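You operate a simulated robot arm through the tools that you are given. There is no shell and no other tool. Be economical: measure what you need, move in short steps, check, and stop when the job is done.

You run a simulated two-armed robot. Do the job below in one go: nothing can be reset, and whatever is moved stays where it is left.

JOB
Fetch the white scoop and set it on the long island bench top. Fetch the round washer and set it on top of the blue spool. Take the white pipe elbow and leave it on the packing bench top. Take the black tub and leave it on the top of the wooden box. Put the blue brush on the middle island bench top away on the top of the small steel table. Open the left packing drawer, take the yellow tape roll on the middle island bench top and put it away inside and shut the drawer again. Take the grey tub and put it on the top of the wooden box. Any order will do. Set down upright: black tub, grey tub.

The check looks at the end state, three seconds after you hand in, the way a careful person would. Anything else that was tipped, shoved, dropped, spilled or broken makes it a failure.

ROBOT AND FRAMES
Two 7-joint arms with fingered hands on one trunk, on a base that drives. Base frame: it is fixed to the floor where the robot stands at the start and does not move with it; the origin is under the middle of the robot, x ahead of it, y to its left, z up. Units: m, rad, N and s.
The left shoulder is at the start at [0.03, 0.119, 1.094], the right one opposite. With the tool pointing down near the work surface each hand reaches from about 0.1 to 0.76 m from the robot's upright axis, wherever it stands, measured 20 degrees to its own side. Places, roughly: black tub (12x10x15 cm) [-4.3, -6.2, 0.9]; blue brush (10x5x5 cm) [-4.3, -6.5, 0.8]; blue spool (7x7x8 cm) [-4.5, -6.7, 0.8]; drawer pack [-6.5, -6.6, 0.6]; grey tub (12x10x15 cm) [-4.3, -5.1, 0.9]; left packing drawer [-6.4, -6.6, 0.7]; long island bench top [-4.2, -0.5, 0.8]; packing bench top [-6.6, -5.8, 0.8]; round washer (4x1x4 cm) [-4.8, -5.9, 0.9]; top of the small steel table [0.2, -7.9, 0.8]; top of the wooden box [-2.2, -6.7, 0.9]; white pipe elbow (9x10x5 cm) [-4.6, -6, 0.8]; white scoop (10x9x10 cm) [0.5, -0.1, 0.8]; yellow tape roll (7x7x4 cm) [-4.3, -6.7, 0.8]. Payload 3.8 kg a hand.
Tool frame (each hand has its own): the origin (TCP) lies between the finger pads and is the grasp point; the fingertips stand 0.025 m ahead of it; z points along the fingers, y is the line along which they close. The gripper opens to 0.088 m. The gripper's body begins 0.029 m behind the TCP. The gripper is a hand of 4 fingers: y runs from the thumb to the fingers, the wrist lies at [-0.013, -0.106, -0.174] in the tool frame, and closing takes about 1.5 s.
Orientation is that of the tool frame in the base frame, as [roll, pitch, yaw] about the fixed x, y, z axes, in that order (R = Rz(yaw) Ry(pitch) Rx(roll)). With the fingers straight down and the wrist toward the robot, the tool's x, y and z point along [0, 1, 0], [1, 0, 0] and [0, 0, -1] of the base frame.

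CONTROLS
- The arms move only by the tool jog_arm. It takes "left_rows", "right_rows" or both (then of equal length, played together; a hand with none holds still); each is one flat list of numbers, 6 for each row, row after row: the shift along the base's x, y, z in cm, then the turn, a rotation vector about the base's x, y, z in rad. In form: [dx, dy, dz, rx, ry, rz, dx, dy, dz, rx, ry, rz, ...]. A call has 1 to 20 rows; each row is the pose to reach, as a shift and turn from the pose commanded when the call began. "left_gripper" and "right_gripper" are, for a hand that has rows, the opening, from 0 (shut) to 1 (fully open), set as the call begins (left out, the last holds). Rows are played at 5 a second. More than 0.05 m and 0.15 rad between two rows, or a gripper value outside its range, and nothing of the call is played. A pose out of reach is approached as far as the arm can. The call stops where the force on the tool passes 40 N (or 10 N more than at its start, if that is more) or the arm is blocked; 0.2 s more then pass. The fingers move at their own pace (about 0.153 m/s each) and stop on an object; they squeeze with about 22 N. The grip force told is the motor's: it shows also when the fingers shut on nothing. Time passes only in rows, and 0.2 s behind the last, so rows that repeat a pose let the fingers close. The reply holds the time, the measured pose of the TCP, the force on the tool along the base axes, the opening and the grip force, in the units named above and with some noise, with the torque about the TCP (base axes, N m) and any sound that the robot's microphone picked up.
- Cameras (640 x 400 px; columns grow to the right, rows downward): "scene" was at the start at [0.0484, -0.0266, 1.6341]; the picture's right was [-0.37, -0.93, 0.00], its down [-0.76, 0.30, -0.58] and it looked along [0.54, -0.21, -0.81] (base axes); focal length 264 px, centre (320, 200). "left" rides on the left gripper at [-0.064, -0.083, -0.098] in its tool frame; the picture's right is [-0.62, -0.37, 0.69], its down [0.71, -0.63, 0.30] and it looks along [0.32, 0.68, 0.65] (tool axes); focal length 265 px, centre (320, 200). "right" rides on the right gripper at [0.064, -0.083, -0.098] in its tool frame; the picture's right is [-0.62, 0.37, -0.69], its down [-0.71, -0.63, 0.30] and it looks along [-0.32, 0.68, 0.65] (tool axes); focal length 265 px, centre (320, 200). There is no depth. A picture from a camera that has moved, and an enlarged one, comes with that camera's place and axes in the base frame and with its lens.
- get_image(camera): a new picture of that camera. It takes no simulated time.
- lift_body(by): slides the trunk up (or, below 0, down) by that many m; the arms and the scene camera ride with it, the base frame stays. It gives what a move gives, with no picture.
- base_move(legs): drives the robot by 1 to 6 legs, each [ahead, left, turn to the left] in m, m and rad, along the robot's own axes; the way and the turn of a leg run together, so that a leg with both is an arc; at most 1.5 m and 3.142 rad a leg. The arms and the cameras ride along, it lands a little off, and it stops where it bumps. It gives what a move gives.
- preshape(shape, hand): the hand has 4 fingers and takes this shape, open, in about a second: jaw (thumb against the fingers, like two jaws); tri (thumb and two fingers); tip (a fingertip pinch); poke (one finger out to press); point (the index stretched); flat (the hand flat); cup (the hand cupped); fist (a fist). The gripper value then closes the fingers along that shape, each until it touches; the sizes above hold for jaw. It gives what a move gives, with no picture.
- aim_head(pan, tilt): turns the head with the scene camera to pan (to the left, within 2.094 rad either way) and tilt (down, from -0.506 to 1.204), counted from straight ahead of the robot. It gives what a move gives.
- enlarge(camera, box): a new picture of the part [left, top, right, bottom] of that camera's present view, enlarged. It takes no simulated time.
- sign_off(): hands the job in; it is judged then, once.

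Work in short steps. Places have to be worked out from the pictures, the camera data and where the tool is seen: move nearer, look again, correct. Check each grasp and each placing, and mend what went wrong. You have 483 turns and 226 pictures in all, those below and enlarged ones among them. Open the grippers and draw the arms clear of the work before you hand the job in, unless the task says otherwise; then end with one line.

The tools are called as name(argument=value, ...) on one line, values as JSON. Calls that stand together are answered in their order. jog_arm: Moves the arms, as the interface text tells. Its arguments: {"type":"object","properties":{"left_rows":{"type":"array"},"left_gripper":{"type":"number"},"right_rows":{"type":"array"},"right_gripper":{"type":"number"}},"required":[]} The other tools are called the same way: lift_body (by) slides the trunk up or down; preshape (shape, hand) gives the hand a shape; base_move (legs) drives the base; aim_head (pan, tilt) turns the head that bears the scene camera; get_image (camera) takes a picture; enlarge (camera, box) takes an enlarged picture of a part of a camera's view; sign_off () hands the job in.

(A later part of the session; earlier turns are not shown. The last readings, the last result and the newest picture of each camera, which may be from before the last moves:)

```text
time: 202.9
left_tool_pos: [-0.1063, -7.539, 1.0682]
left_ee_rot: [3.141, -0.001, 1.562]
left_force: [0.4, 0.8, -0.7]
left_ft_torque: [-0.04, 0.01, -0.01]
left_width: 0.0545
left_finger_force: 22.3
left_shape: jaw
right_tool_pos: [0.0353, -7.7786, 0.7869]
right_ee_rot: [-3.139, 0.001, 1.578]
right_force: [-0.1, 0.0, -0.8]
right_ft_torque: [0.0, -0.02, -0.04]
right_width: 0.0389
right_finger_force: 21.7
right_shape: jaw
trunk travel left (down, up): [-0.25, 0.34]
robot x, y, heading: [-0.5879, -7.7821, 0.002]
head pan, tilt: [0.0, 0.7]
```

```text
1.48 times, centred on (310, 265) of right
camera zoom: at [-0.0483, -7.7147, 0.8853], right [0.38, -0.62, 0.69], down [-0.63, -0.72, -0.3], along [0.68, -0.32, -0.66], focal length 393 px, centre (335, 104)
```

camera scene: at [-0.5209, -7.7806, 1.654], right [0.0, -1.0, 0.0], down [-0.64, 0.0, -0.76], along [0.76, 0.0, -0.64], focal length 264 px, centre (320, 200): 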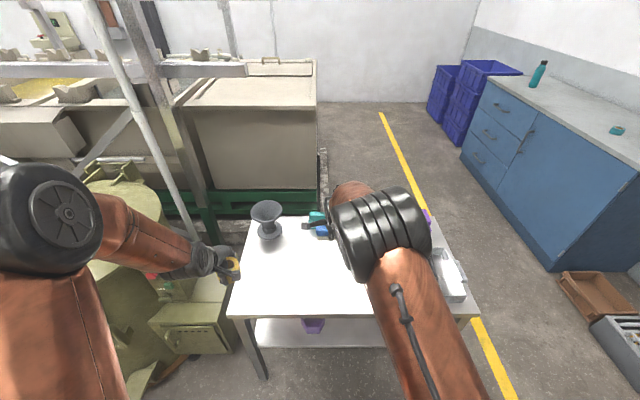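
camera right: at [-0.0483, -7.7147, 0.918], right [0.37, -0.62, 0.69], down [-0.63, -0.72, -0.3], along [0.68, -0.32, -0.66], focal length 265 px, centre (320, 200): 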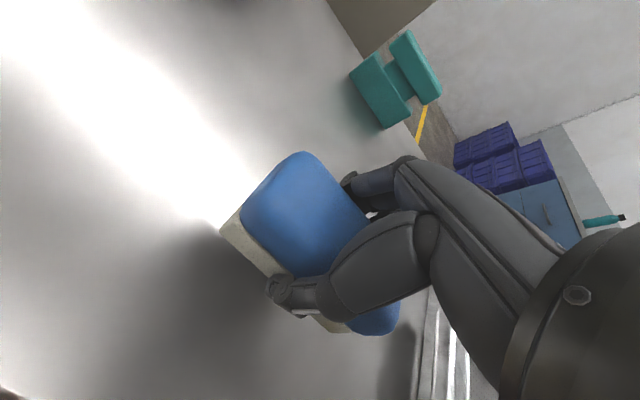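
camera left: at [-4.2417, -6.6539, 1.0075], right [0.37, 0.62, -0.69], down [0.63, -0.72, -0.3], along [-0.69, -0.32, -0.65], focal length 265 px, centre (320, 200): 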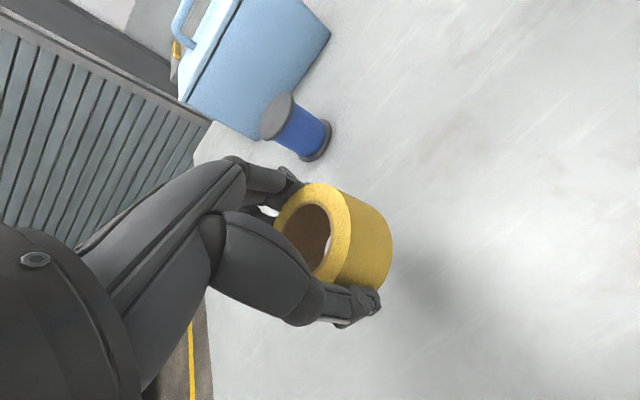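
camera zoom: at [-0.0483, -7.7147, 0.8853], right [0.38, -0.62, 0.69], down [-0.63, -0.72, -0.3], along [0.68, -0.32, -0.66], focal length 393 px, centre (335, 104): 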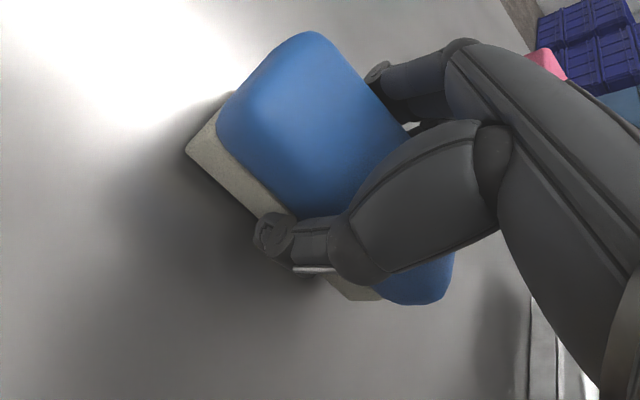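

Contact shadow is closing in. I'll go on.

jog_arm(right_rows=[0, 0, -0.4, 0, 0, 0, 0, 0, -0.8, 0, 0, 0])

jog_arm(right_rows=[0, 0, -0.4, 0, 0, 0, 0, 0, -0.8, 0, 0, 0])

jog_arm(right_rows=[0, 0, -0.4, 0, 0, 0, 0, 0, -0.8, 0, 0, 0])

```text
time: 203.5
left_tool_pos: [-0.1063, -7.5403, 1.0688]
left_ee_rot: [-3.141, 0.0, 1.562]
left_force: [1.0, 0.4, -0.1]
left_ft_torque: [0.0, -0.01, 0.01]
left_width: 0.0545
left_finger_force: 22.2
left_shape: jaw
right_tool_pos: [0.0359, -7.7788, 0.7797]
right_ee_rot: [-3.139, -0.002, 1.576]
right_force: [0.1, -0.3, 0.5]
right_ft_torque: [0.01, -0.01, 0.02]
right_width: 0.0392
right_finger_force: 22.2
right_shape: jaw
trunk travel left (down, up): [-0.25, 0.34]
robot x, y, heading: [-0.5877, -7.7817, -0.002]
head pan, tilt: [0.0, 0.7]
```

```text
time: 204.1
left_tool_pos: [-0.1093, -7.5396, 1.0698]
left_ee_rot: [3.141, 0.0, 1.561]
left_force: [0.2, 0.4, -1.5]
left_ft_torque: [0.02, 0.02, 0.0]
left_width: 0.0544
left_finger_force: 21.7
left_shape: jaw
right_tool_pos: [0.0359, -7.778, 0.7772]
right_ee_rot: [3.135, -0.003, 1.577]
right_force: [-2.7, -3.1, 25.6]
right_ft_torque: [-0.12, -0.03, -0.02]
right_width: 0.0397
right_finger_force: 22.1
right_shape: jaw
trunk travel left (down, up): [-0.25, 0.34]
robot x, y, heading: [-0.5865, -7.782, 0.0]
head pan, tilt: [0.0, 0.7]
```

```text
time: 204.5
left_tool_pos: [-0.107, -7.5399, 1.0685]
left_ee_rot: [3.141, -0.001, 1.561]
left_force: [1.1, 0.6, 0.0]
left_ft_torque: [0.0, 0.04, -0.01]
left_width: 0.0544
left_finger_force: 22.2
left_shape: jaw
right_tool_pos: [0.0411, -7.7765, 0.776]
right_ee_rot: [3.126, -0.005, 1.579]
right_force: [-2.7, -2.4, 18.2]
right_ft_torque: [-0.07, 0.18, 0.03]
right_width: 0.0401
right_finger_force: 22.2
right_shape: jaw
trunk travel left (down, up): [-0.25, 0.34]
robot x, y, heading: [-0.5903, -7.7835, -0.004]
head pan, tilt: [0.0, 0.7]
stopped in row 1 (right hand): the force on the tool passed its limit at 43 N (the readings are from after the stop); the commanded pose is now the measured one
```

The brush is seated (table top about 0.74). I'll ease up 2 mm, open and lift clear.

jog_arm(right_rows=[0, 0, 0.2, 0.006, 0, 0])

jog_arm(right_rows=[0, 0, 0, 0, 0, 0, 0, 0, 0, 0, 0, 0, 0, 0, 0, 0, 0, 0, 0, 0, 0, 0, 0, 0, 0, 0, 0, 0, 0, 0], right_gripper=1)

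jog_arm(right_rows=[0, 0, 3, 0, 0, 0, 0, 0, 7, 0, 0, 0, 0, 0, 11, 0, 0, 0, 0, 0, 15, 0, 0, 0, 0, 0, 20, 0, 0, 0, 0, 0, 25, 0, 0, 0, 0, 0, 30, 0, 0, 0])

get_image(camera="right")

```text
time: 204.9
left_tool_pos: [-0.1063, -7.5395, 1.0692]
left_ee_rot: [3.141, 0.0, 1.564]
left_force: [0.6, -0.7, -0.7]
left_ft_torque: [-0.03, 0.01, 0.01]
left_width: 0.0545
left_finger_force: 21.8
left_shape: jaw
right_tool_pos: [0.0395, -7.7767, 0.7761]
right_ee_rot: [3.131, -0.01, 1.579]
right_force: [2.7, 0.3, 13.3]
right_ft_torque: [-0.04, -0.01, 0.05]
right_width: 0.0396
right_finger_force: 21.8
right_shape: jaw
trunk travel left (down, up): [-0.25, 0.34]
robot x, y, heading: [-0.5884, -7.7793, 0.001]
head pan, tilt: [0.0, 0.7]
```

```text
time: 206.1
left_tool_pos: [-0.1072, -7.5402, 1.0701]
left_ee_rot: [3.141, 0.0, 1.563]
left_force: [-0.5, 0.9, -1.2]
left_ft_torque: [0.01, 0.04, 0.02]
left_width: 0.0544
left_finger_force: 21.8
left_shape: jaw
right_tool_pos: [0.0385, -7.7776, 0.7748]
right_ee_rot: [3.134, -0.009, 1.579]
right_force: [-2.2, 0.3, 8.2]
right_ft_torque: [-0.05, -0.31, -0.01]
right_width: 0.0858
right_finger_force: 0.0
right_shape: jaw
trunk travel left (down, up): [-0.25, 0.34]
robot x, y, heading: [-0.5837, -7.7788, -0.005]
head pan, tilt: [0.0, 0.7]
```

```text
time: 207.7
left_tool_pos: [-0.1057, -7.541, 1.0692]
left_ee_rot: [3.141, -0.001, 1.562]
left_force: [0.2, 0.3, -1.5]
left_ft_torque: [0.02, 0.02, 0.0]
left_width: 0.0542
left_finger_force: 21.5
left_shape: jaw
right_tool_pos: [0.0364, -7.776, 1.0758]
right_ee_rot: [3.131, -0.009, 1.577]
right_force: [0.7, -0.1, -0.5]
right_ft_torque: [-0.01, 0.02, 0.01]
right_width: 0.0877
right_finger_force: 0.1
right_shape: jaw
trunk travel left (down, up): [-0.25, 0.34]
robot x, y, heading: [-0.584, -7.7793, -0.004]
head pan, tilt: [0.0, 0.7]
```

```text
151 pictures are left
camera right: at [-0.0485, -7.7131, 1.1738], right [0.37, -0.62, 0.69], down [-0.62, -0.72, -0.32], along [0.69, -0.31, -0.65], focal length 265 px, centre (320, 200)
```

right: 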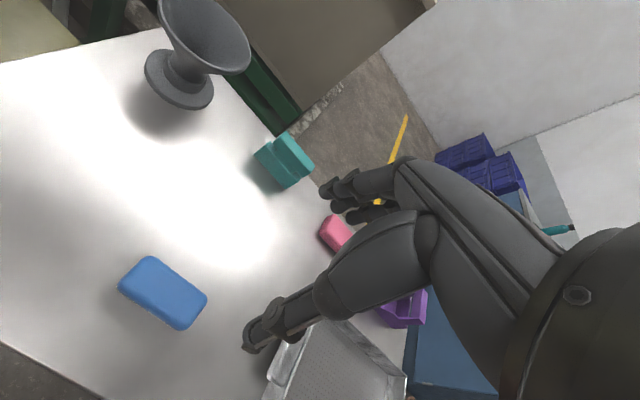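

The brush rests flat on the steel table. I'll tuck the right hand, then drive back west and around the south end of the middle bench with the tape.

jog_arm(right_rows=[-2, -3, 0, 0, 0, 0, -4, -6, 0, 0, 0, 0, -6, -9, 0, 0, 0, 0, -8, -12, 0, 0, 0, 0, -10, -15, 0, 0, 0, 0, -12, -18, 0, 0, 0, 0, -14, -22, 0, 0, 0, 0])

base_move(legs=[[-0.9, 0.25, 0], [-1.0, 0.03, 0], [-0.9, 0, 0]])

aim_head(pan=-2.0, tilt=0.5)

get_image(camera="scene")

```text
time: 209.3
left_tool_pos: [-0.1076, -7.5398, 1.07]
left_ee_rot: [3.141, -0.002, 1.562]
left_force: [-1.4, -1.2, -0.1]
left_ft_torque: [0.01, -0.02, -0.01]
left_width: 0.0543
left_finger_force: 22.6
left_shape: jaw
right_tool_pos: [-0.1001, -7.9967, 1.0762]
right_ee_rot: [3.133, -0.012, 1.578]
right_force: [-0.6, -0.2, 0.5]
right_ft_torque: [0.01, 0.04, 0.01]
right_width: 0.0878
right_finger_force: 0.0
right_shape: jaw
trunk travel left (down, up): [-0.25, 0.34]
robot x, y, heading: [-0.5877, -7.7802, -0.007]
head pan, tilt: [0.0, 0.7]
```

```text
time: 223.3
left_tool_pos: [-2.8784, -7.2178, 1.0689]
left_ee_rot: [3.141, 0.001, 1.515]
left_force: [-0.5, 1.1, -0.4]
left_ft_torque: [-0.01, -0.02, 0.0]
left_width: 0.0545
left_finger_force: 22.0
left_shape: jaw
right_tool_pos: [-2.8914, -7.6748, 1.075]
right_ee_rot: [3.132, -0.009, 1.532]
right_force: [-0.8, -0.7, 1.0]
right_ft_torque: [-0.02, 0.01, -0.02]
right_width: 0.0878
right_finger_force: 0.0
right_shape: jaw
trunk travel left (down, up): [-0.25, 0.34]
robot x, y, heading: [-3.3744, -7.4378, -0.05]
head pan, tilt: [0.0, 0.7]
```

```text
time: 225.2
left_tool_pos: [-2.8775, -7.2186, 1.0679]
left_ee_rot: [3.141, 0.001, 1.514]
left_force: [-1.1, -0.7, -0.4]
left_ft_torque: [0.01, -0.02, 0.01]
left_width: 0.0544
left_finger_force: 22.0
left_shape: jaw
right_tool_pos: [-2.8915, -7.6737, 1.0735]
right_ee_rot: [3.132, -0.008, 1.532]
right_force: [-0.2, -0.1, 0.6]
right_ft_torque: [0.01, 0.01, 0.0]
right_width: 0.0877
right_finger_force: 0.0
right_shape: jaw
trunk travel left (down, up): [-0.25, 0.34]
robot x, y, heading: [-3.3699, -7.4396, -0.05]
head pan, tilt: [-2.0, 0.499]
```

```text
150 pictures are left
camera scene: at [-3.431, -7.5174, 1.6717], right [-0.89, 0.46, 0.0], down [0.22, 0.42, -0.88], along [-0.4, -0.78, -0.48], focal length 264 px, centre (320, 200)
```

scene: 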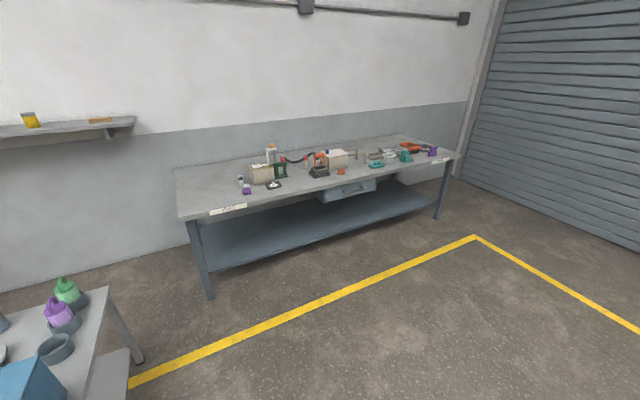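

The south side is open. I'll step to y≈-7.6, turn to face west, drive to x≈-5.6 and strafe into the aisle.

base_move(legs=[[-0.1, -0.15, 0], [0, 0, -1.54], [0, 0, -1.55], [1.2, 0, 0], [0.9, 0, 0]])

aim_head(pan=-0.9, tilt=0.5)

get_image(camera="scene")

```text
time: 244.2
left_tool_pos: [-6.0338, -7.8368, 1.0681]
left_ee_rot: [3.141, 0.0, -1.571]
left_force: [0.3, 0.3, -0.1]
left_ft_torque: [0.01, 0.01, 0.0]
left_width: 0.0535
left_finger_force: 21.8
left_shape: jaw
right_tool_pos: [-6.0461, -7.3822, 1.0762]
right_ee_rot: [3.134, -0.01, -1.555]
right_force: [-0.4, -0.5, 0.3]
right_ft_torque: [0.01, 0.01, 0.0]
right_width: 0.0875
right_finger_force: 0.1
right_shape: jaw
trunk travel left (down, up): [-0.25, 0.34]
robot x, y, heading: [-5.5567, -7.5931, -3.138]
head pan, tilt: [-2.0, 0.499]
```

```text
time: 245.5
left_tool_pos: [-6.0355, -7.8369, 1.0689]
left_ee_rot: [3.141, 0.0, -1.57]
left_force: [0.2, -0.2, -0.7]
left_ft_torque: [-0.01, 0.0, -0.03]
left_width: 0.0539
left_finger_force: 21.6
left_shape: jaw
right_tool_pos: [-6.0458, -7.3811, 1.0761]
right_ee_rot: [3.133, -0.009, -1.554]
right_force: [0.5, 0.4, -0.7]
right_ft_torque: [-0.02, -0.03, -0.01]
right_width: 0.0876
right_finger_force: 0.0
right_shape: jaw
trunk travel left (down, up): [-0.25, 0.34]
robot x, y, heading: [-5.5584, -7.5917, -3.141]
head pan, tilt: [-0.901, 0.499]
```

```text
149 pictures are left
camera scene: at [-5.5927, -7.5198, 1.6717], right [0.78, 0.62, 0.0], down [0.3, -0.37, -0.88], along [-0.55, 0.69, -0.48], focal length 264 px, centre (320, 200)
```

scene: 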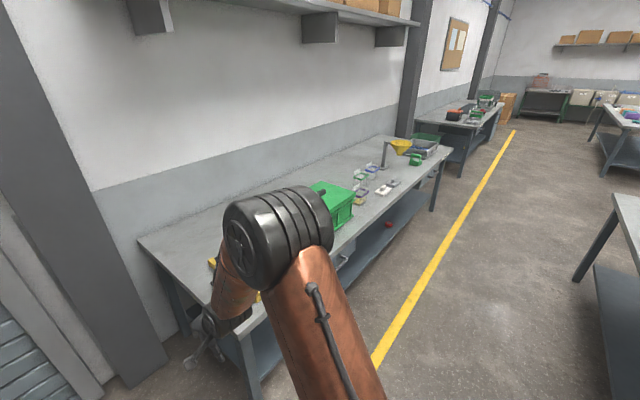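

The aisle is clear and the packing bench front edge is at x≈-6.2. I'll strafe right about 0.95 m to face the left drawer and look.

base_move(legs=[[0, -0.95, 0]])

aim_head(pan=0, tilt=0.8)

get_image(camera="scene")

get_image(camera="right")

```text
time: 250.5
left_tool_pos: [-6.0426, -6.8777, 1.0686]
left_ee_rot: [3.14, 0.0, -1.566]
left_force: [0.3, 0.3, -1.5]
left_ft_torque: [-0.01, 0.01, 0.02]
left_width: 0.0537
left_finger_force: 22.1
left_shape: jaw
right_tool_pos: [-6.053, -6.4233, 1.076]
right_ee_rot: [3.131, -0.011, -1.549]
right_force: [0.2, 0.8, -0.2]
right_ft_torque: [0.01, -0.01, 0.0]
right_width: 0.0877
right_finger_force: 0.1
right_shape: jaw
trunk travel left (down, up): [-0.25, 0.34]
robot x, y, heading: [-5.5652, -6.6299, -3.133]
head pan, tilt: [-0.901, 0.499]
```

```text
time: 251.7
left_tool_pos: [-6.0395, -6.8805, 1.0693]
left_ee_rot: [3.14, 0.001, -1.567]
left_force: [0.0, -0.3, 0.2]
left_ft_torque: [0.01, 0.0, 0.0]
left_width: 0.0537
left_finger_force: 22.0
left_shape: jaw
right_tool_pos: [-6.0535, -6.4232, 1.0749]
right_ee_rot: [3.132, -0.011, -1.55]
right_force: [-0.2, 0.4, 0.5]
right_ft_torque: [-0.03, 0.02, 0.04]
right_width: 0.0874
right_finger_force: 0.0
right_shape: jaw
trunk travel left (down, up): [-0.25, 0.34]
robot x, y, heading: [-5.5649, -6.6305, -3.129]
head pan, tilt: [0.0, 0.799]
```

```text
148 pictures are left
camera scene: at [-5.6236, -6.6307, 1.6458], right [-0.01, 1.0, 0.0], down [0.72, 0.01, -0.7], along [-0.7, -0.01, -0.72], focal length 264 px, centre (320, 200)
```

scene: 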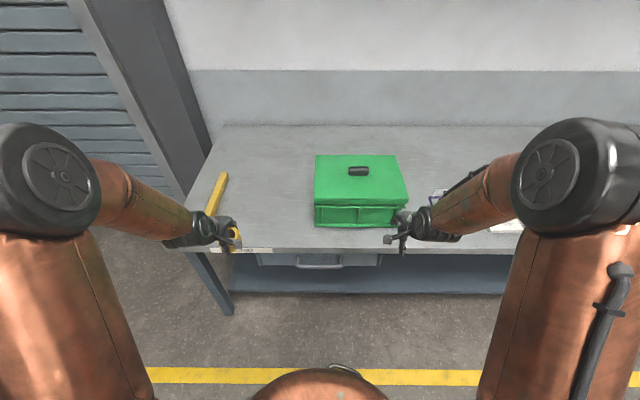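

```text
147 pictures are left
camera right: at [-5.968, -6.4851, 1.1741], right [-0.38, 0.62, 0.69], down [0.61, 0.72, -0.32], along [-0.7, 0.3, -0.65], focal length 265 px, centre (320, 200)
```

right: 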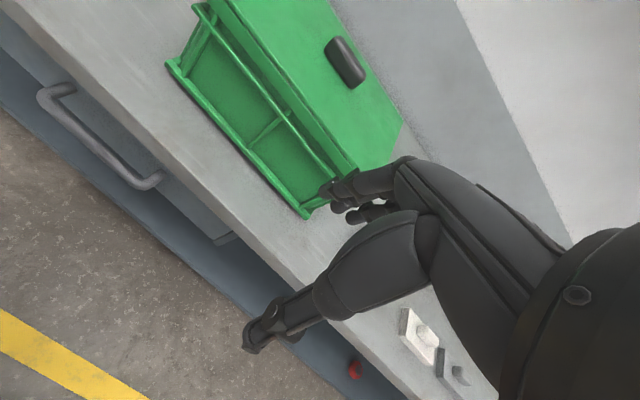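

The drawer and its bar handle are visible under the bench lip. I'll enlarge it to triangulate the handle.

enlarge(camera="scene", box=[240, 230, 400, 310])

enlarge(camera="right", box=[0, 60, 240, 260])

```text
4.00 times, centred on (320, 270) of scene
camera zoom: at [-5.6236, -6.6307, 1.6458], right [-0.01, 1.0, 0.0], down [0.72, 0.01, -0.7], along [-0.7, -0.01, -0.72], focal length 1057 px, centre (320, -80)
```

zoom: 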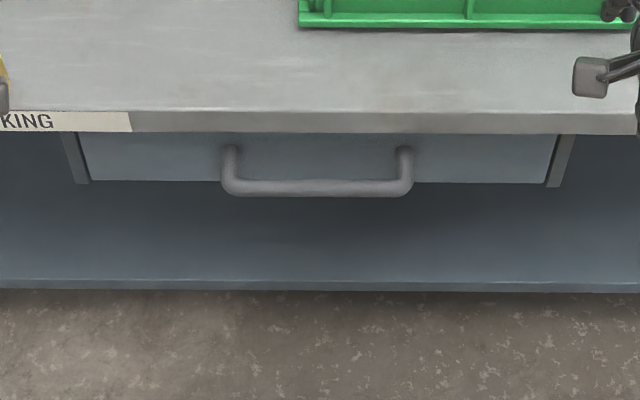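

```text
2.00 times, centred on (120, 160) of right
camera zoom: at [-5.968, -6.4851, 1.1741], right [-0.38, 0.62, 0.69], down [0.61, 0.72, -0.32], along [-0.7, 0.3, -0.65], focal length 531 px, centre (720, 280)
```

zoom: 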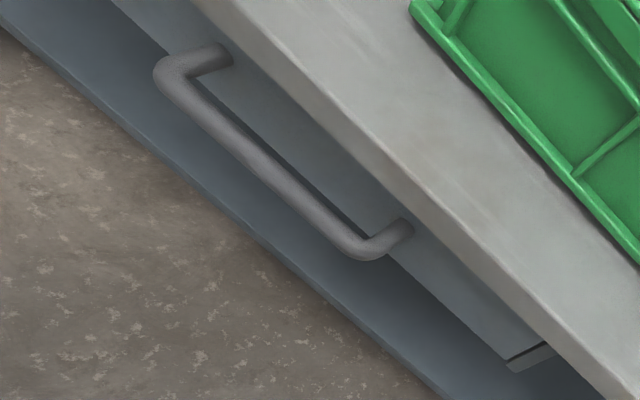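

The handle bar is at x≈-6.178, y -6.73..-6.55, z≈0.69, just ahead of the bench lip (x≈-6.197, underside 0.756). I'll pitch the right hand about 50° forward to slip the fingers behind the bar, and first go to a pre-approach point.

jog_arm(right_rows=[0, -3, -2, 0, 0.13, 0, 0, -6, -4, 0, 0.26, 0, 0, -9, -6, 0, 0.39, 0, 0, -12, -8, 0, 0.52, 0, 0, -15, -10, 0, 0.65, 0, 0, -18, -12, 0, 0.78, 0, 0, -21.5, -14, 0, 0.87, 0, 0, -21.5, -18, 0, 0.87, 0, 0, -21.5, -22, 0, 0.87, 0, -0.5, -21.5, -26, 0, 0.87, 0, -1, -21.5, -28.5, 0, 0.87, 0], right_gripper=0.6)

get_image(camera="scene")

get_image(camera="right")

```text
time: 254.1
left_tool_pos: [-6.0399, -6.8787, 1.0688]
left_ee_rot: [3.141, 0.0, -1.566]
left_force: [1.0, -0.3, -0.3]
left_ft_torque: [0.02, -0.03, 0.03]
left_width: 0.0537
left_finger_force: 21.7
left_shape: jaw
right_tool_pos: [-6.0628, -6.6384, 0.7901]
right_ee_rot: [2.263, 0.011, -1.55]
right_force: [0.2, -0.5, 0.0]
right_ft_torque: [0.01, -0.03, 0.01]
right_width: 0.0532
right_finger_force: 0.0
right_shape: jaw
trunk travel left (down, up): [-0.25, 0.34]
robot x, y, heading: [-5.5627, -6.631, -3.13]
head pan, tilt: [0.0, 0.799]
```

```text
144 pictures are left
camera scene: at [-5.6236, -6.6309, 1.6458], right [-0.01, 1.0, 0.0], down [0.72, 0.01, -0.7], along [-0.7, -0.01, -0.72], focal length 264 px, centre (320, 200)
```

scene: 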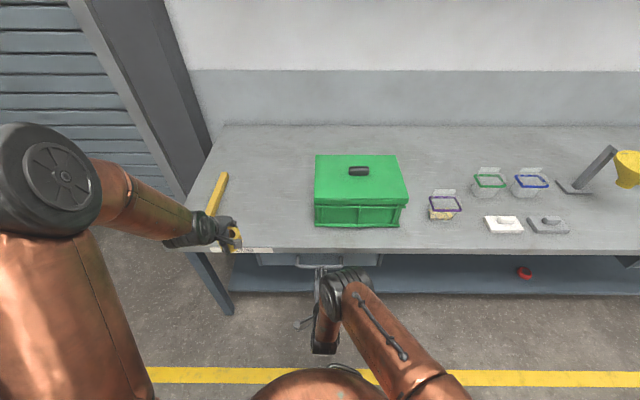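

```text
143 pictures are left
camera right: at [-5.9328, -6.7007, 0.7893], right [0.28, 0.62, 0.73], down [0.15, 0.72, -0.67], along [-0.95, 0.3, 0.11], focal length 265 px, centre (320, 200)
```

right: 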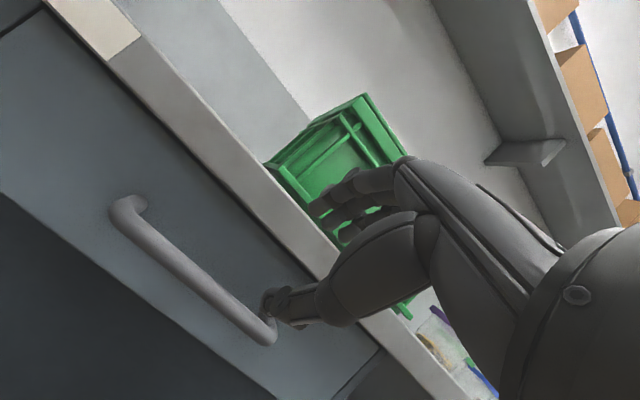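

The hand camera confirms the bar at z≈0.692. I'll advance along the finger direction onto the bar.

jog_arm(right_rows=[-3, 0, -2.6, 0, 0, 0, -6, 0, -5.2, 0, 0, 0, -9, 0, -7.8, 0, 0, 0])

get_image(camera="right")

enlarge(camera="scene", box=[240, 230, 400, 330])

```text
time: 254.9
left_tool_pos: [-6.0404, -6.8803, 1.0684]
left_ee_rot: [-3.14, 0.0, -1.567]
left_force: [0.2, -0.3, -1.4]
left_ft_torque: [-0.03, 0.02, -0.07]
left_width: 0.0537
left_finger_force: 22.1
left_shape: jaw
right_tool_pos: [-6.1118, -6.6282, 0.763]
right_ee_rot: [2.264, 0.011, -1.55]
right_force: [-0.2, -0.1, -0.1]
right_ft_torque: [0.02, 0.02, -0.01]
right_width: 0.0534
right_finger_force: 0.1
right_shape: jaw
right hand out of reach, approached as far as the arm can: row 2, 3
trunk travel left (down, up): [-0.25, 0.34]
robot x, y, heading: [-5.5652, -6.6346, -3.134]
head pan, tilt: [0.0, 0.799]
```

```text
142 pictures are left
camera right: at [-5.9816, -6.691, 0.7606], right [0.28, 0.62, 0.73], down [0.15, 0.73, -0.67], along [-0.95, 0.3, 0.11], focal length 265 px, centre (320, 200)
```

right: 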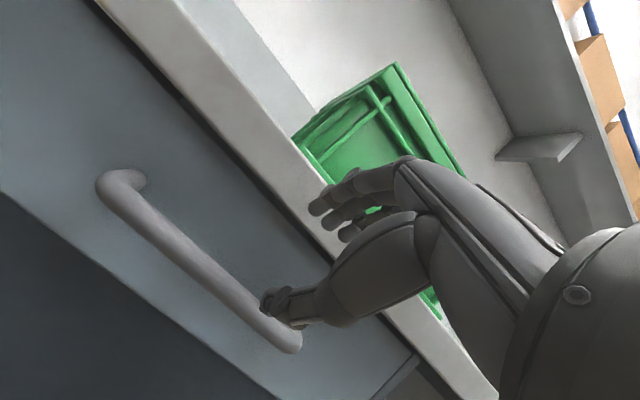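

```text
4.00 times, centred on (320, 280) of scene
camera zoom: at [-5.6235, -6.6313, 1.6458], right [-0.01, 1.0, 0.0], down [0.72, 0.01, -0.7], along [-0.7, -0.01, -0.72], focal length 1057 px, centre (320, -120)
```

zoom: 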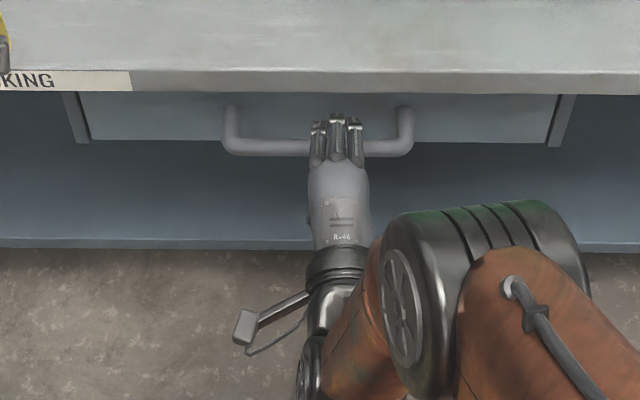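

Reach is limited in this posture. I'll back the hand off, lower the trunk 12 cm and shift the base left, so the handle lies more to the right arm's own side.

jog_arm(right_rows=[3, 0, 3, 0, 0, 0, 6, 0, 6, 0, 0, 0, 7, 0, 10, 0, 0, 0])

base_move(legs=[[0.0, 0.14, -0.008]])

lift_body(by=-0.12)

```text
time: 255.7
left_tool_pos: [-6.0404, -6.8779, 1.0694]
left_ee_rot: [-3.141, 0.0, -1.566]
left_force: [-0.1, -0.2, 0.8]
left_ft_torque: [-0.02, 0.02, 0.03]
left_width: 0.0536
left_finger_force: 22.1
left_shape: jaw
right_tool_pos: [-6.0387, -6.6292, 0.8643]
right_ee_rot: [2.264, 0.01, -1.547]
right_force: [0.7, 1.1, -0.6]
right_ft_torque: [0.0, 0.01, 0.05]
right_width: 0.053
right_finger_force: 0.1
right_shape: jaw
trunk travel left (down, up): [-0.25, 0.34]
robot x, y, heading: [-5.5615, -6.6341, -3.131]
head pan, tilt: [0.0, 0.799]
```

```text
time: 257.1
left_tool_pos: [-6.0416, -7.0175, 1.0696]
left_ee_rot: [3.141, 0.003, -1.574]
left_force: [0.3, 0.3, -0.8]
left_ft_torque: [0.04, 0.02, 0.03]
left_width: 0.0537
left_finger_force: 22.4
left_shape: jaw
right_tool_pos: [-6.0385, -6.7663, 0.8646]
right_ee_rot: [2.264, 0.012, -1.558]
right_force: [-0.1, -0.7, 0.2]
right_ft_torque: [0.0, 0.05, 0.0]
right_width: 0.053
right_finger_force: 0.1
right_shape: jaw
trunk travel left (down, up): [-0.25, 0.34]
robot x, y, heading: [-5.5604, -6.7702, -3.138]
head pan, tilt: [0.0, 0.799]
```

```text
time: 258.6
left_tool_pos: [-6.0423, -7.0161, 0.9487]
left_ee_rot: [3.141, 0.0, -1.57]
left_force: [-0.7, 0.8, -1.3]
left_ft_torque: [0.0, 0.0, -0.04]
left_width: 0.0537
left_finger_force: 22.5
left_shape: jaw
right_tool_pos: [-6.0396, -6.7654, 0.7441]
right_ee_rot: [2.264, 0.01, -1.557]
right_force: [0.1, 0.9, 0.0]
right_ft_torque: [0.0, 0.02, 0.03]
right_width: 0.0533
right_finger_force: 0.1
right_shape: jaw
trunk travel left (down, up): [-0.13, 0.46]
robot x, y, heading: [-5.5607, -6.7675, -3.138]
head pan, tilt: [0.0, 0.799]
```

Now I'll move to the pre-approach point and then along the fingers onto the bar.

jog_arm(right_rows=[0, 3.5, 2, 0, 0, 0, 0, 7, 4, 0, 0, 0, -1, 10.5, 4.3, 0, 0, 0, -2.3, 13.5, 4.3, 0, 0, 0, -5.3, 13.5, 1.7, 0, 0, 0, -8.3, 13.5, -0.9, 0, 0, 0, -11.3, 13.5, -3.5, 0, 0, 0])

get_image(camera="right")

get_image(camera="scene")

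```text
time: 260.1
left_tool_pos: [-6.0409, -7.0154, 0.9487]
left_ee_rot: [-3.141, 0.001, -1.575]
left_force: [0.1, -0.7, 0.5]
left_ft_torque: [0.0, 0.0, -0.02]
left_width: 0.0538
left_finger_force: 22.0
left_shape: jaw
right_tool_pos: [-6.1512, -6.631, 0.7084]
right_ee_rot: [2.265, 0.009, -1.557]
right_force: [-0.3, 0.2, 0.6]
right_ft_torque: [0.0, 0.01, -0.01]
right_width: 0.0528
right_finger_force: 0.0
right_shape: jaw
trunk travel left (down, up): [-0.13, 0.46]
robot x, y, heading: [-5.5633, -6.774, -3.135]
head pan, tilt: [0.0, 0.799]
```

```text
140 pictures are left
camera right: at [-6.0216, -6.694, 0.7071], right [0.29, 0.62, 0.73], down [0.16, 0.72, -0.67], along [-0.94, 0.31, 0.11], focal length 265 px, centre (320, 200)
```

right: 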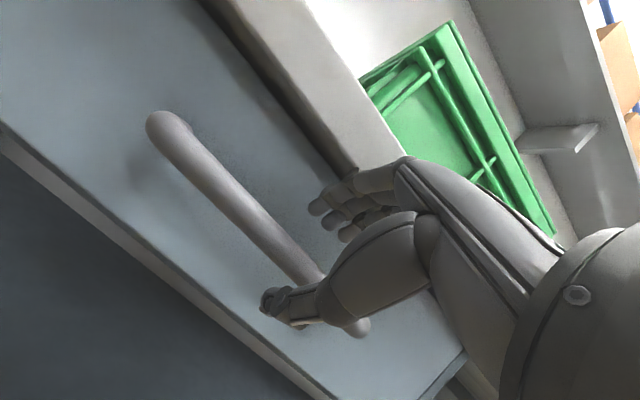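

```text
139 pictures are left
camera scene: at [-5.6232, -6.7705, 1.5257], right [0.0, 1.0, 0.0], down [0.72, 0.0, -0.7], along [-0.7, 0.0, -0.72], focal length 264 px, centre (320, 200)
```

scene: 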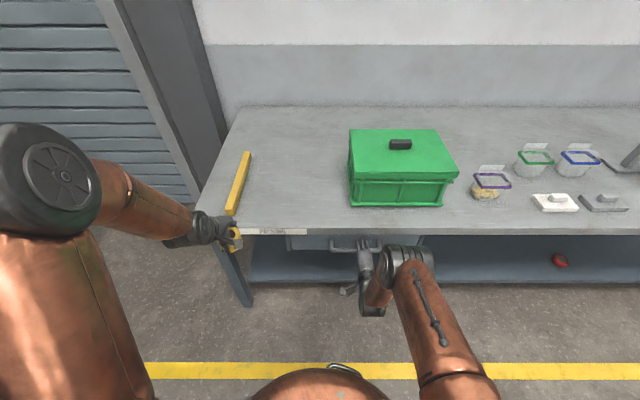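

The bar lies straight ahead of the grasp point by about 3 cm. I'll advance and close.

jog_arm(right_rows=[-1.2, 0, -0.8, 0, 0, 0, -2.4, 0, -1.7, 0, 0, 0])

get_image(camera="right")

jog_arm(right_rows=[0, 0, 0, 0, 0, 0, 0, 0, 0, 0, 0, 0, 0, 0, 0, 0, 0, 0, 0, 0, 0, 0, 0, 0, 0, 0, 0, 0, 0, 0, 0, 0, 0, 0, 0, 0], right_gripper=0)

get_image(camera="right")

```text
time: 260.8
left_tool_pos: [-6.0403, -7.0145, 0.9477]
left_ee_rot: [-3.141, 0.0, -1.57]
left_force: [-0.4, -0.4, -0.7]
left_ft_torque: [0.02, 0.04, -0.04]
left_width: 0.0535
left_finger_force: 22.1
left_shape: jaw
right_tool_pos: [-6.1753, -6.6336, 0.6916]
right_ee_rot: [2.263, 0.012, -1.557]
right_force: [0.3, 0.4, 0.3]
right_ft_torque: [0.01, -0.03, -0.04]
right_width: 0.0531
right_finger_force: 0.0
right_shape: jaw
trunk travel left (down, up): [-0.13, 0.46]
robot x, y, heading: [-5.5638, -6.7714, -3.135]
head pan, tilt: [0.0, 0.799]
```

```text
138 pictures are left
camera right: at [-6.0452, -6.6955, 0.6904], right [0.29, 0.62, 0.73], down [0.16, 0.72, -0.67], along [-0.94, 0.31, 0.11], focal length 265 px, centre (320, 200)
```

right: 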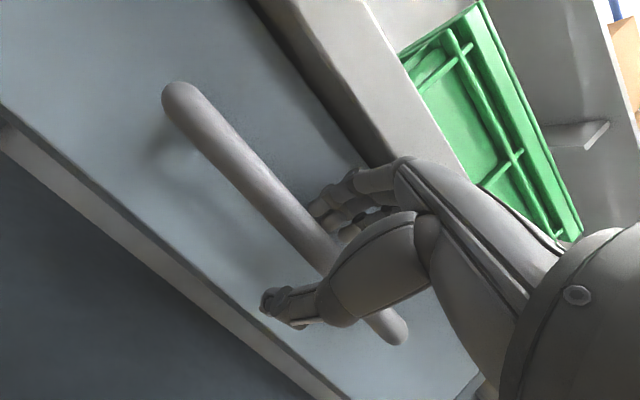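

```text
time: 262.1
left_tool_pos: [-6.0415, -7.0147, 0.9487]
left_ee_rot: [-3.141, 0.0, -1.572]
left_force: [-0.2, -0.2, -0.4]
left_ft_torque: [0.02, 0.02, 0.0]
left_width: 0.0535
left_finger_force: 22.1
left_shape: jaw
right_tool_pos: [-6.1749, -6.6334, 0.6914]
right_ee_rot: [2.266, 0.009, -1.556]
right_force: [0.2, -0.5, -11.4]
right_ft_torque: [0.02, 0.01, 0.02]
right_width: 0.0061
right_finger_force: 21.9
right_shape: jaw
trunk travel left (down, up): [-0.13, 0.46]
robot x, y, heading: [-5.5615, -6.7726, -3.138]
head pan, tilt: [0.0, 0.799]
```

```text
137 pictures are left
camera right: at [-6.0451, -6.6953, 0.6896], right [0.29, 0.62, 0.73], down [0.16, 0.72, -0.67], along [-0.94, 0.31, 0.11], focal length 265 px, centre (320, 200)
```

right: 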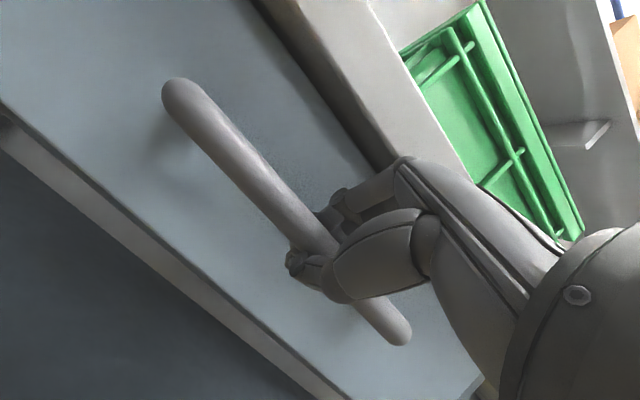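

The bar is gripped. I'll pull the drawer out along +x.

jog_arm(right_rows=[1, 0, 0.2, 0, 0, 0, 3, 0, 0.2, 0, 0, 0, 5, 0, 0.2, 0, 0, 0, 7, 0, 0.2, 0, 0, 0, 9, 0, 0.2, 0, 0, 0])

get_image(camera="scene")

```text
time: 263.4
left_tool_pos: [-6.0434, -7.016, 0.9473]
left_ee_rot: [-3.138, 0.001, -1.572]
left_force: [0.2, 0.7, -0.1]
left_ft_torque: [-0.01, 0.01, -0.04]
left_width: 0.0536
left_finger_force: 21.9
left_shape: jaw
right_tool_pos: [-6.0864, -6.6325, 0.693]
right_ee_rot: [2.271, 0.01, -1.554]
right_force: [-0.2, -5.6, -20.2]
right_ft_torque: [-0.02, 0.0, 0.05]
right_width: 0.0066
right_finger_force: 22.4
right_shape: jaw
trunk travel left (down, up): [-0.13, 0.46]
robot x, y, heading: [-5.5639, -6.7648, -3.14]
head pan, tilt: [0.0, 0.799]
```

```text
136 pictures are left
camera scene: at [-5.6246, -6.7707, 1.5256], right [0.0, 1.0, 0.0], down [0.72, 0.0, -0.7], along [-0.7, 0.0, -0.72], focal length 264 px, centre (320, 200)
```

scene: 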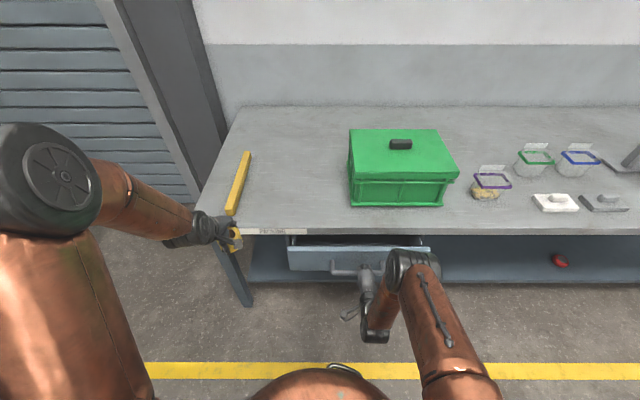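

The drawer slides out, 9 cm so far. I'll keep pulling, a touch lower to relieve the vertical load.

jog_arm(right_rows=[1, 0, -0.4, 0, 0, 0, 3, 0, -0.4, 0, 0, 0, 5, 0, -0.4, 0, 0, 0, 7, 0, -0.4, 0, 0, 0, 9, 0, -0.4, 0, 0, 0, 11, 0, -0.4, 0, 0, 0])

get_image(camera="scene")

```text
time: 264.8
left_tool_pos: [-6.0405, -7.015, 0.9488]
left_ee_rot: [3.141, 0.0, -1.575]
left_force: [0.4, 0.0, 0.2]
left_ft_torque: [-0.04, 0.0, 0.02]
left_width: 0.0536
left_finger_force: 22.4
left_shape: jaw
right_tool_pos: [-5.975, -6.6305, 0.6886]
right_ee_rot: [2.266, 0.01, -1.557]
right_force: [0.3, -5.3, -5.1]
right_ft_torque: [0.01, -0.02, 0.09]
right_width: 0.0064
right_finger_force: 22.1
right_shape: jaw
trunk travel left (down, up): [-0.13, 0.46]
robot x, y, heading: [-5.5627, -6.7689, -3.138]
head pan, tilt: [0.0, 0.799]
```

```text
135 pictures are left
camera scene: at [-5.6224, -6.7696, 1.5257], right [0.0, 1.0, 0.0], down [0.72, 0.0, -0.7], along [-0.7, 0.0, -0.72], focal length 264 px, centre (320, 200)
```

scene: 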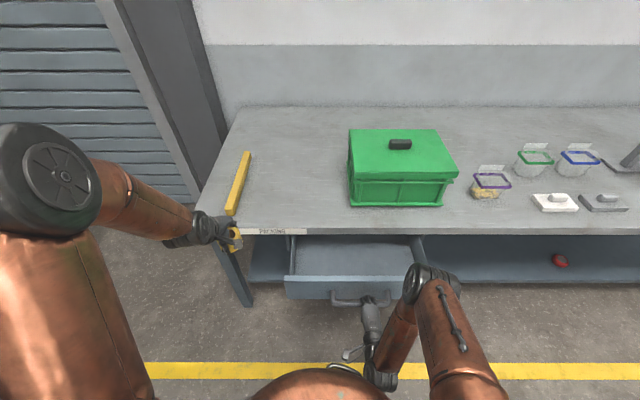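

About 17 cm of the drawer is open and it looks empty. I'll pull 4 cm more for comfort.

jog_arm(right_rows=[1, 0, -0.1, 0, 0, 0, 2.5, 0, -0.1, 0, 0, 0, 4, 0, -0.1, 0, 0, 0])

enlarge(camera="scene", box=[260, 220, 460, 330])

```text
time: 265.6
left_tool_pos: [-6.041, -7.0157, 0.949]
left_ee_rot: [-3.14, 0.0, -1.572]
left_force: [0.0, 0.0, 0.8]
left_ft_torque: [-0.01, -0.01, -0.01]
left_width: 0.0536
left_finger_force: 21.7
left_shape: jaw
right_tool_pos: [-5.9358, -6.6304, 0.6893]
right_ee_rot: [2.263, 0.011, -1.559]
right_force: [-0.7, -1.2, -2.7]
right_ft_torque: [0.0, -0.01, 0.04]
right_width: 0.0062
right_finger_force: 21.9
right_shape: jaw
trunk travel left (down, up): [-0.13, 0.46]
robot x, y, heading: [-5.5607, -6.7661, -3.139]
head pan, tilt: [0.0, 0.799]
```

```text
3.20 times, centred on (360, 275) of scene
camera zoom: at [-5.6225, -6.7704, 1.5257], right [0.0, 1.0, 0.0], down [0.72, 0.0, -0.7], along [-0.7, 0.0, -0.72], focal length 846 px, centre (192, -40)
```

zoom: 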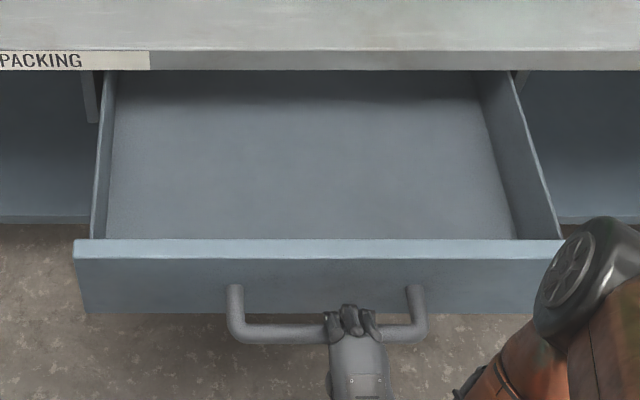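

The drawer floor is about z 0.65, with interior y -6.86..-6.42 and x -6.2..-6.015. I'll carry the tape with the left hand above (-6.105,-6.75), still holding the handle with the right.

jog_arm(left_rows=[-1, 4, 0, 0, 0, 0, -2, 8, 0, 0, 0, 0, -3, 12, 0, 0, 0, 0, -4, 16, 0, 0, 0, 0, -5, 20, 0, 0, 0, 0, -6, 24, 0, 0, 0, 0, -6.4, 26.6, 0, 0, 0, 0, -6.4, 26.6, -4, 0, 0, 0, -6.4, 26.6, -8, 0, 0, 0])

get_image(camera="scene")

get_image(camera="left")

```text
time: 267.6
left_tool_pos: [-6.1051, -6.7529, 0.8688]
left_ee_rot: [-3.14, 0.0, -1.572]
left_force: [0.1, -0.5, -0.2]
left_ft_torque: [0.0, -0.03, -0.01]
left_width: 0.0533
left_finger_force: 22.2
left_shape: jaw
right_tool_pos: [-5.9365, -6.6318, 0.6882]
right_ee_rot: [2.264, 0.011, -1.559]
right_force: [-0.9, -1.3, -4.8]
right_ft_torque: [0.01, 0.02, 0.04]
right_width: 0.0062
right_finger_force: 21.7
right_shape: jaw
trunk travel left (down, up): [-0.13, 0.46]
robot x, y, heading: [-5.5644, -6.7727, -3.137]
head pan, tilt: [0.0, 0.799]
```

```text
133 pictures are left
camera scene: at [-5.6233, -6.7704, 1.5257], right [0.0, 1.0, 0.0], down [0.72, 0.0, -0.7], along [-0.7, 0.0, -0.72], focal length 264 px, centre (320, 200)
```

scene: 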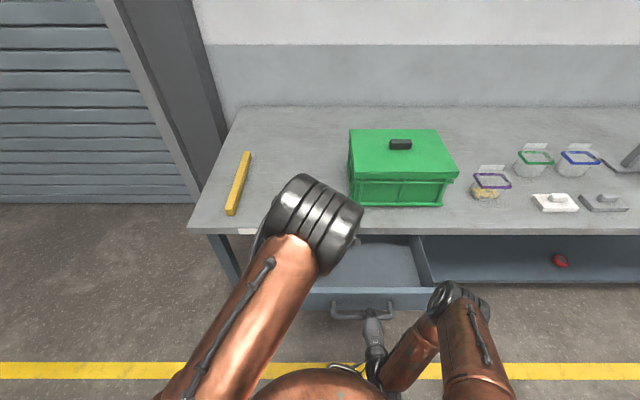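

```text
132 pictures are left
camera left: at [-6.0226, -6.6892, 0.9659], right [0.37, 0.62, -0.69], down [0.63, -0.72, -0.3], along [-0.68, -0.32, -0.65], focal length 265 px, centre (320, 200)
```

left: 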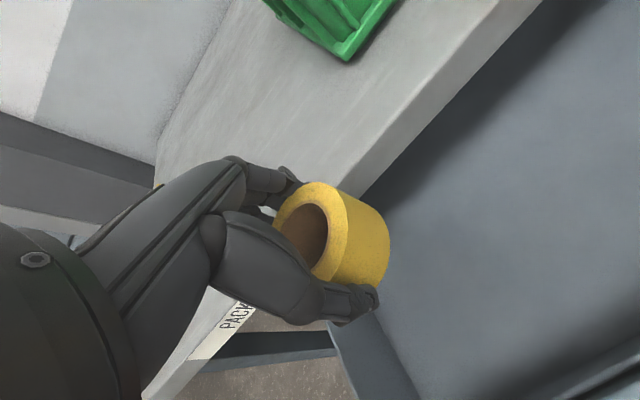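

Clear of the left wall and the lip. I'll shift 3 cm right and 1 cm back, and descend.

jog_arm(left_rows=[1, 3, 0, 0, 0, 0, 1, 3, -4, 0, 0, 0, 1, 3, -8, 0, 0, 0, 1, 3, -12, 0, 0, 0, 1, 3, -15, 0, 0, 0])

get_image(camera="left")

```text
time: 268.8
left_tool_pos: [-6.0964, -6.7221, 0.7178]
left_ee_rot: [3.14, -0.002, -1.572]
left_force: [0.6, -0.4, -0.6]
left_ft_torque: [0.01, 0.0, -0.01]
left_width: 0.0537
left_finger_force: 22.1
left_shape: jaw
right_tool_pos: [-5.936, -6.6309, 0.6897]
right_ee_rot: [2.264, 0.01, -1.558]
right_force: [-0.3, -0.1, -5.2]
right_ft_torque: [-0.02, 0.0, 0.03]
right_width: 0.0061
right_finger_force: 21.6
right_shape: jaw
trunk travel left (down, up): [-0.13, 0.46]
robot x, y, heading: [-5.56, -6.7684, -3.137]
head pan, tilt: [0.0, 0.799]
```

```text
131 pictures are left
camera left: at [-6.0127, -6.6574, 0.8159], right [0.37, 0.62, -0.69], down [0.63, -0.72, -0.3], along [-0.68, -0.32, -0.65], focal length 265 px, centre (320, 200)
```

left: 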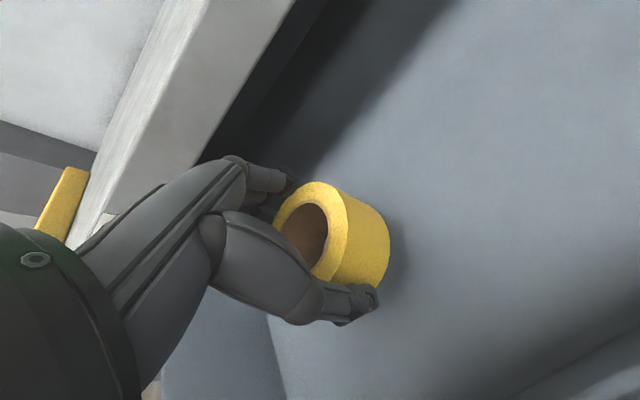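

I'll creep the last few centimetres to the drawer floor.

jog_arm(left_rows=[0, 0, -0.5, 0, 0, 0, 0, 0, -1, 0, 0, 0, 0, 0, -1.5, 0, 0, 0])

jog_arm(left_rows=[0, 0, -0.4, 0, 0, 0, 0, 0, -0.8, 0, 0, 0])

jog_arm(left_rows=[0, 0, -0.4, 0, 0, 0, 0, 0, -0.8, 0, 0, 0])

```text
time: 269.6
left_tool_pos: [-6.0966, -6.72, 0.7036]
left_ee_rot: [-3.14, 0.001, -1.573]
left_force: [-0.2, 0.1, -1.1]
left_ft_torque: [0.03, -0.01, -0.03]
left_width: 0.0533
left_finger_force: 22.3
left_shape: jaw
right_tool_pos: [-5.9367, -6.6317, 0.6877]
right_ee_rot: [2.263, 0.01, -1.557]
right_force: [-0.9, 0.3, -5.3]
right_ft_torque: [0.02, -0.03, 0.0]
right_width: 0.0061
right_finger_force: 21.8
right_shape: jaw
trunk travel left (down, up): [-0.13, 0.46]
robot x, y, heading: [-5.5623, -6.7726, -3.139]
head pan, tilt: [0.0, 0.799]
```

```text
time: 270.1
left_tool_pos: [-6.0958, -6.7202, 0.6958]
left_ee_rot: [-3.14, 0.0, -1.572]
left_force: [-0.5, 0.0, -1.3]
left_ft_torque: [-0.03, 0.0, 0.03]
left_width: 0.053
left_finger_force: 22.4
left_shape: jaw
right_tool_pos: [-5.9363, -6.6307, 0.689]
right_ee_rot: [2.264, 0.01, -1.556]
right_force: [-0.5, -0.7, -4.7]
right_ft_torque: [-0.03, 0.04, 0.02]
right_width: 0.006
right_finger_force: 21.9
right_shape: jaw
trunk travel left (down, up): [-0.13, 0.46]
robot x, y, heading: [-5.5632, -6.7738, -3.138]
head pan, tilt: [0.0, 0.799]
```

```text
time: 270.8
left_tool_pos: [-6.0952, -6.7189, 0.6877]
left_ee_rot: [3.141, -0.001, -1.574]
left_force: [0.7, 1.0, -0.6]
left_ft_torque: [-0.03, -0.01, 0.0]
left_width: 0.0538
left_finger_force: 21.6
left_shape: jaw
right_tool_pos: [-5.9362, -6.6313, 0.6877]
right_ee_rot: [2.263, 0.011, -1.559]
right_force: [-0.8, -1.0, -5.7]
right_ft_torque: [0.03, 0.02, 0.01]
right_width: 0.0061
right_finger_force: 21.5
right_shape: jaw
trunk travel left (down, up): [-0.13, 0.46]
robot x, y, heading: [-5.5607, -6.7718, -3.143]
head pan, tilt: [0.0, 0.799]
```

jog_arm(left_rows=[0, 0, -0.3, 0, 0, 0, 0, 0, -0.6, 0, 0, 0])

jog_arm(left_rows=[0, 0, -0.3, 0, 0, 0, 0, 0, -0.6, 0, 0, 0])

get_image(camera="left")

```text
time: 271.4
left_tool_pos: [-6.0937, -6.7195, 0.6818]
left_ee_rot: [-3.14, 0.001, -1.573]
left_force: [0.0, -0.1, -0.8]
left_ft_torque: [0.0, -0.05, 0.02]
left_width: 0.0533
left_finger_force: 21.8
left_shape: jaw
right_tool_pos: [-5.9363, -6.631, 0.6887]
right_ee_rot: [2.263, 0.01, -1.557]
right_force: [0.4, -0.2, -5.0]
right_ft_torque: [-0.01, 0.0, 0.01]
right_width: 0.0062
right_finger_force: 22.2
right_shape: jaw
trunk travel left (down, up): [-0.13, 0.46]
robot x, y, heading: [-5.5627, -6.767, -3.135]
head pan, tilt: [0.0, 0.799]
```

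```text
time: 271.9
left_tool_pos: [-6.0952, -6.7201, 0.6757]
left_ee_rot: [-3.141, 0.002, -1.572]
left_force: [0.4, -0.1, -0.2]
left_ft_torque: [0.02, -0.03, 0.02]
left_width: 0.0537
left_finger_force: 21.7
left_shape: jaw
right_tool_pos: [-5.9357, -6.6316, 0.6889]
right_ee_rot: [2.262, 0.01, -1.557]
right_force: [0.1, -0.3, -5.2]
right_ft_torque: [-0.01, -0.01, 0.01]
right_width: 0.0061
right_finger_force: 21.6
right_shape: jaw
trunk travel left (down, up): [-0.13, 0.46]
robot x, y, heading: [-5.5561, -6.7716, -3.14]
head pan, tilt: [0.0, 0.799]
```

```text
130 pictures are left
camera left: at [-6.0119, -6.6567, 0.7735], right [0.37, 0.62, -0.69], down [0.63, -0.72, -0.3], along [-0.68, -0.32, -0.65], focal length 265 px, centre (320, 200)
```

left: 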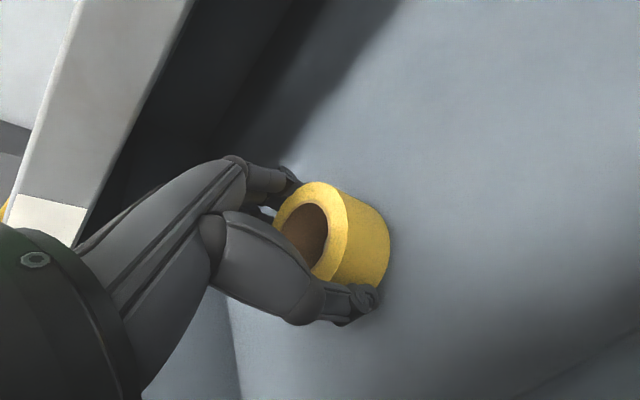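

jog_arm(left_rows=[0, 0, -0.3, 0, 0, 0, 0, 0, -0.6, 0, 0, 0])

jog_arm(left_rows=[0, 0, -0.3, 0, 0, 0, 0, 0, -0.6, 0, 0, 0])

jog_arm(left_rows=[0, 0, -0.3, 0, 0, 0, 0, 0, -0.6, 0, 0, 0])

```text
time: 272.6
left_tool_pos: [-6.0957, -6.7211, 0.6693]
left_ee_rot: [-3.14, 0.0, -1.575]
left_force: [0.4, 0.3, -0.5]
left_ft_torque: [0.01, 0.01, -0.01]
left_width: 0.0535
left_finger_force: 22.0
left_shape: jaw
right_tool_pos: [-5.9366, -6.6304, 0.6886]
right_ee_rot: [2.264, 0.009, -1.555]
right_force: [0.2, -0.3, -4.6]
right_ft_torque: [0.0, 0.01, 0.03]
right_width: 0.0063
right_finger_force: 22.0
right_shape: jaw
trunk travel left (down, up): [-0.13, 0.46]
robot x, y, heading: [-5.56, -6.7716, -3.141]
head pan, tilt: [0.0, 0.799]
```

```text
time: 273.1
left_tool_pos: [-6.0947, -6.7205, 0.6646]
left_ee_rot: [3.141, -0.001, -1.573]
left_force: [-0.4, -0.3, -0.2]
left_ft_torque: [-0.01, 0.02, -0.02]
left_width: 0.0535
left_finger_force: 22.0
left_shape: jaw
right_tool_pos: [-5.9369, -6.6316, 0.6898]
right_ee_rot: [2.264, 0.009, -1.556]
right_force: [0.2, -0.6, -5.8]
right_ft_torque: [0.01, 0.02, 0.02]
right_width: 0.0063
right_finger_force: 22.1
right_shape: jaw
trunk travel left (down, up): [-0.13, 0.46]
robot x, y, heading: [-5.5616, -6.7688, -3.143]
head pan, tilt: [0.0, 0.799]
```

```text
time: 273.8
left_tool_pos: [-6.0974, -6.7194, 0.6609]
left_ee_rot: [3.137, 0.001, -1.576]
left_force: [4.9, -1.8, 25.6]
left_ft_torque: [0.04, -0.24, 0.02]
left_width: 0.0524
left_finger_force: 21.8
left_shape: jaw
right_tool_pos: [-5.9362, -6.6293, 0.6887]
right_ee_rot: [2.264, 0.011, -1.555]
right_force: [-7.1, -1.5, -13.9]
right_ft_torque: [-0.04, 0.02, 0.04]
right_width: 0.0061
right_finger_force: 22.2
right_shape: jaw
trunk travel left (down, up): [-0.13, 0.46]
robot x, y, heading: [-5.5597, -6.769, -3.137]
head pan, tilt: [0.0, 0.799]
```

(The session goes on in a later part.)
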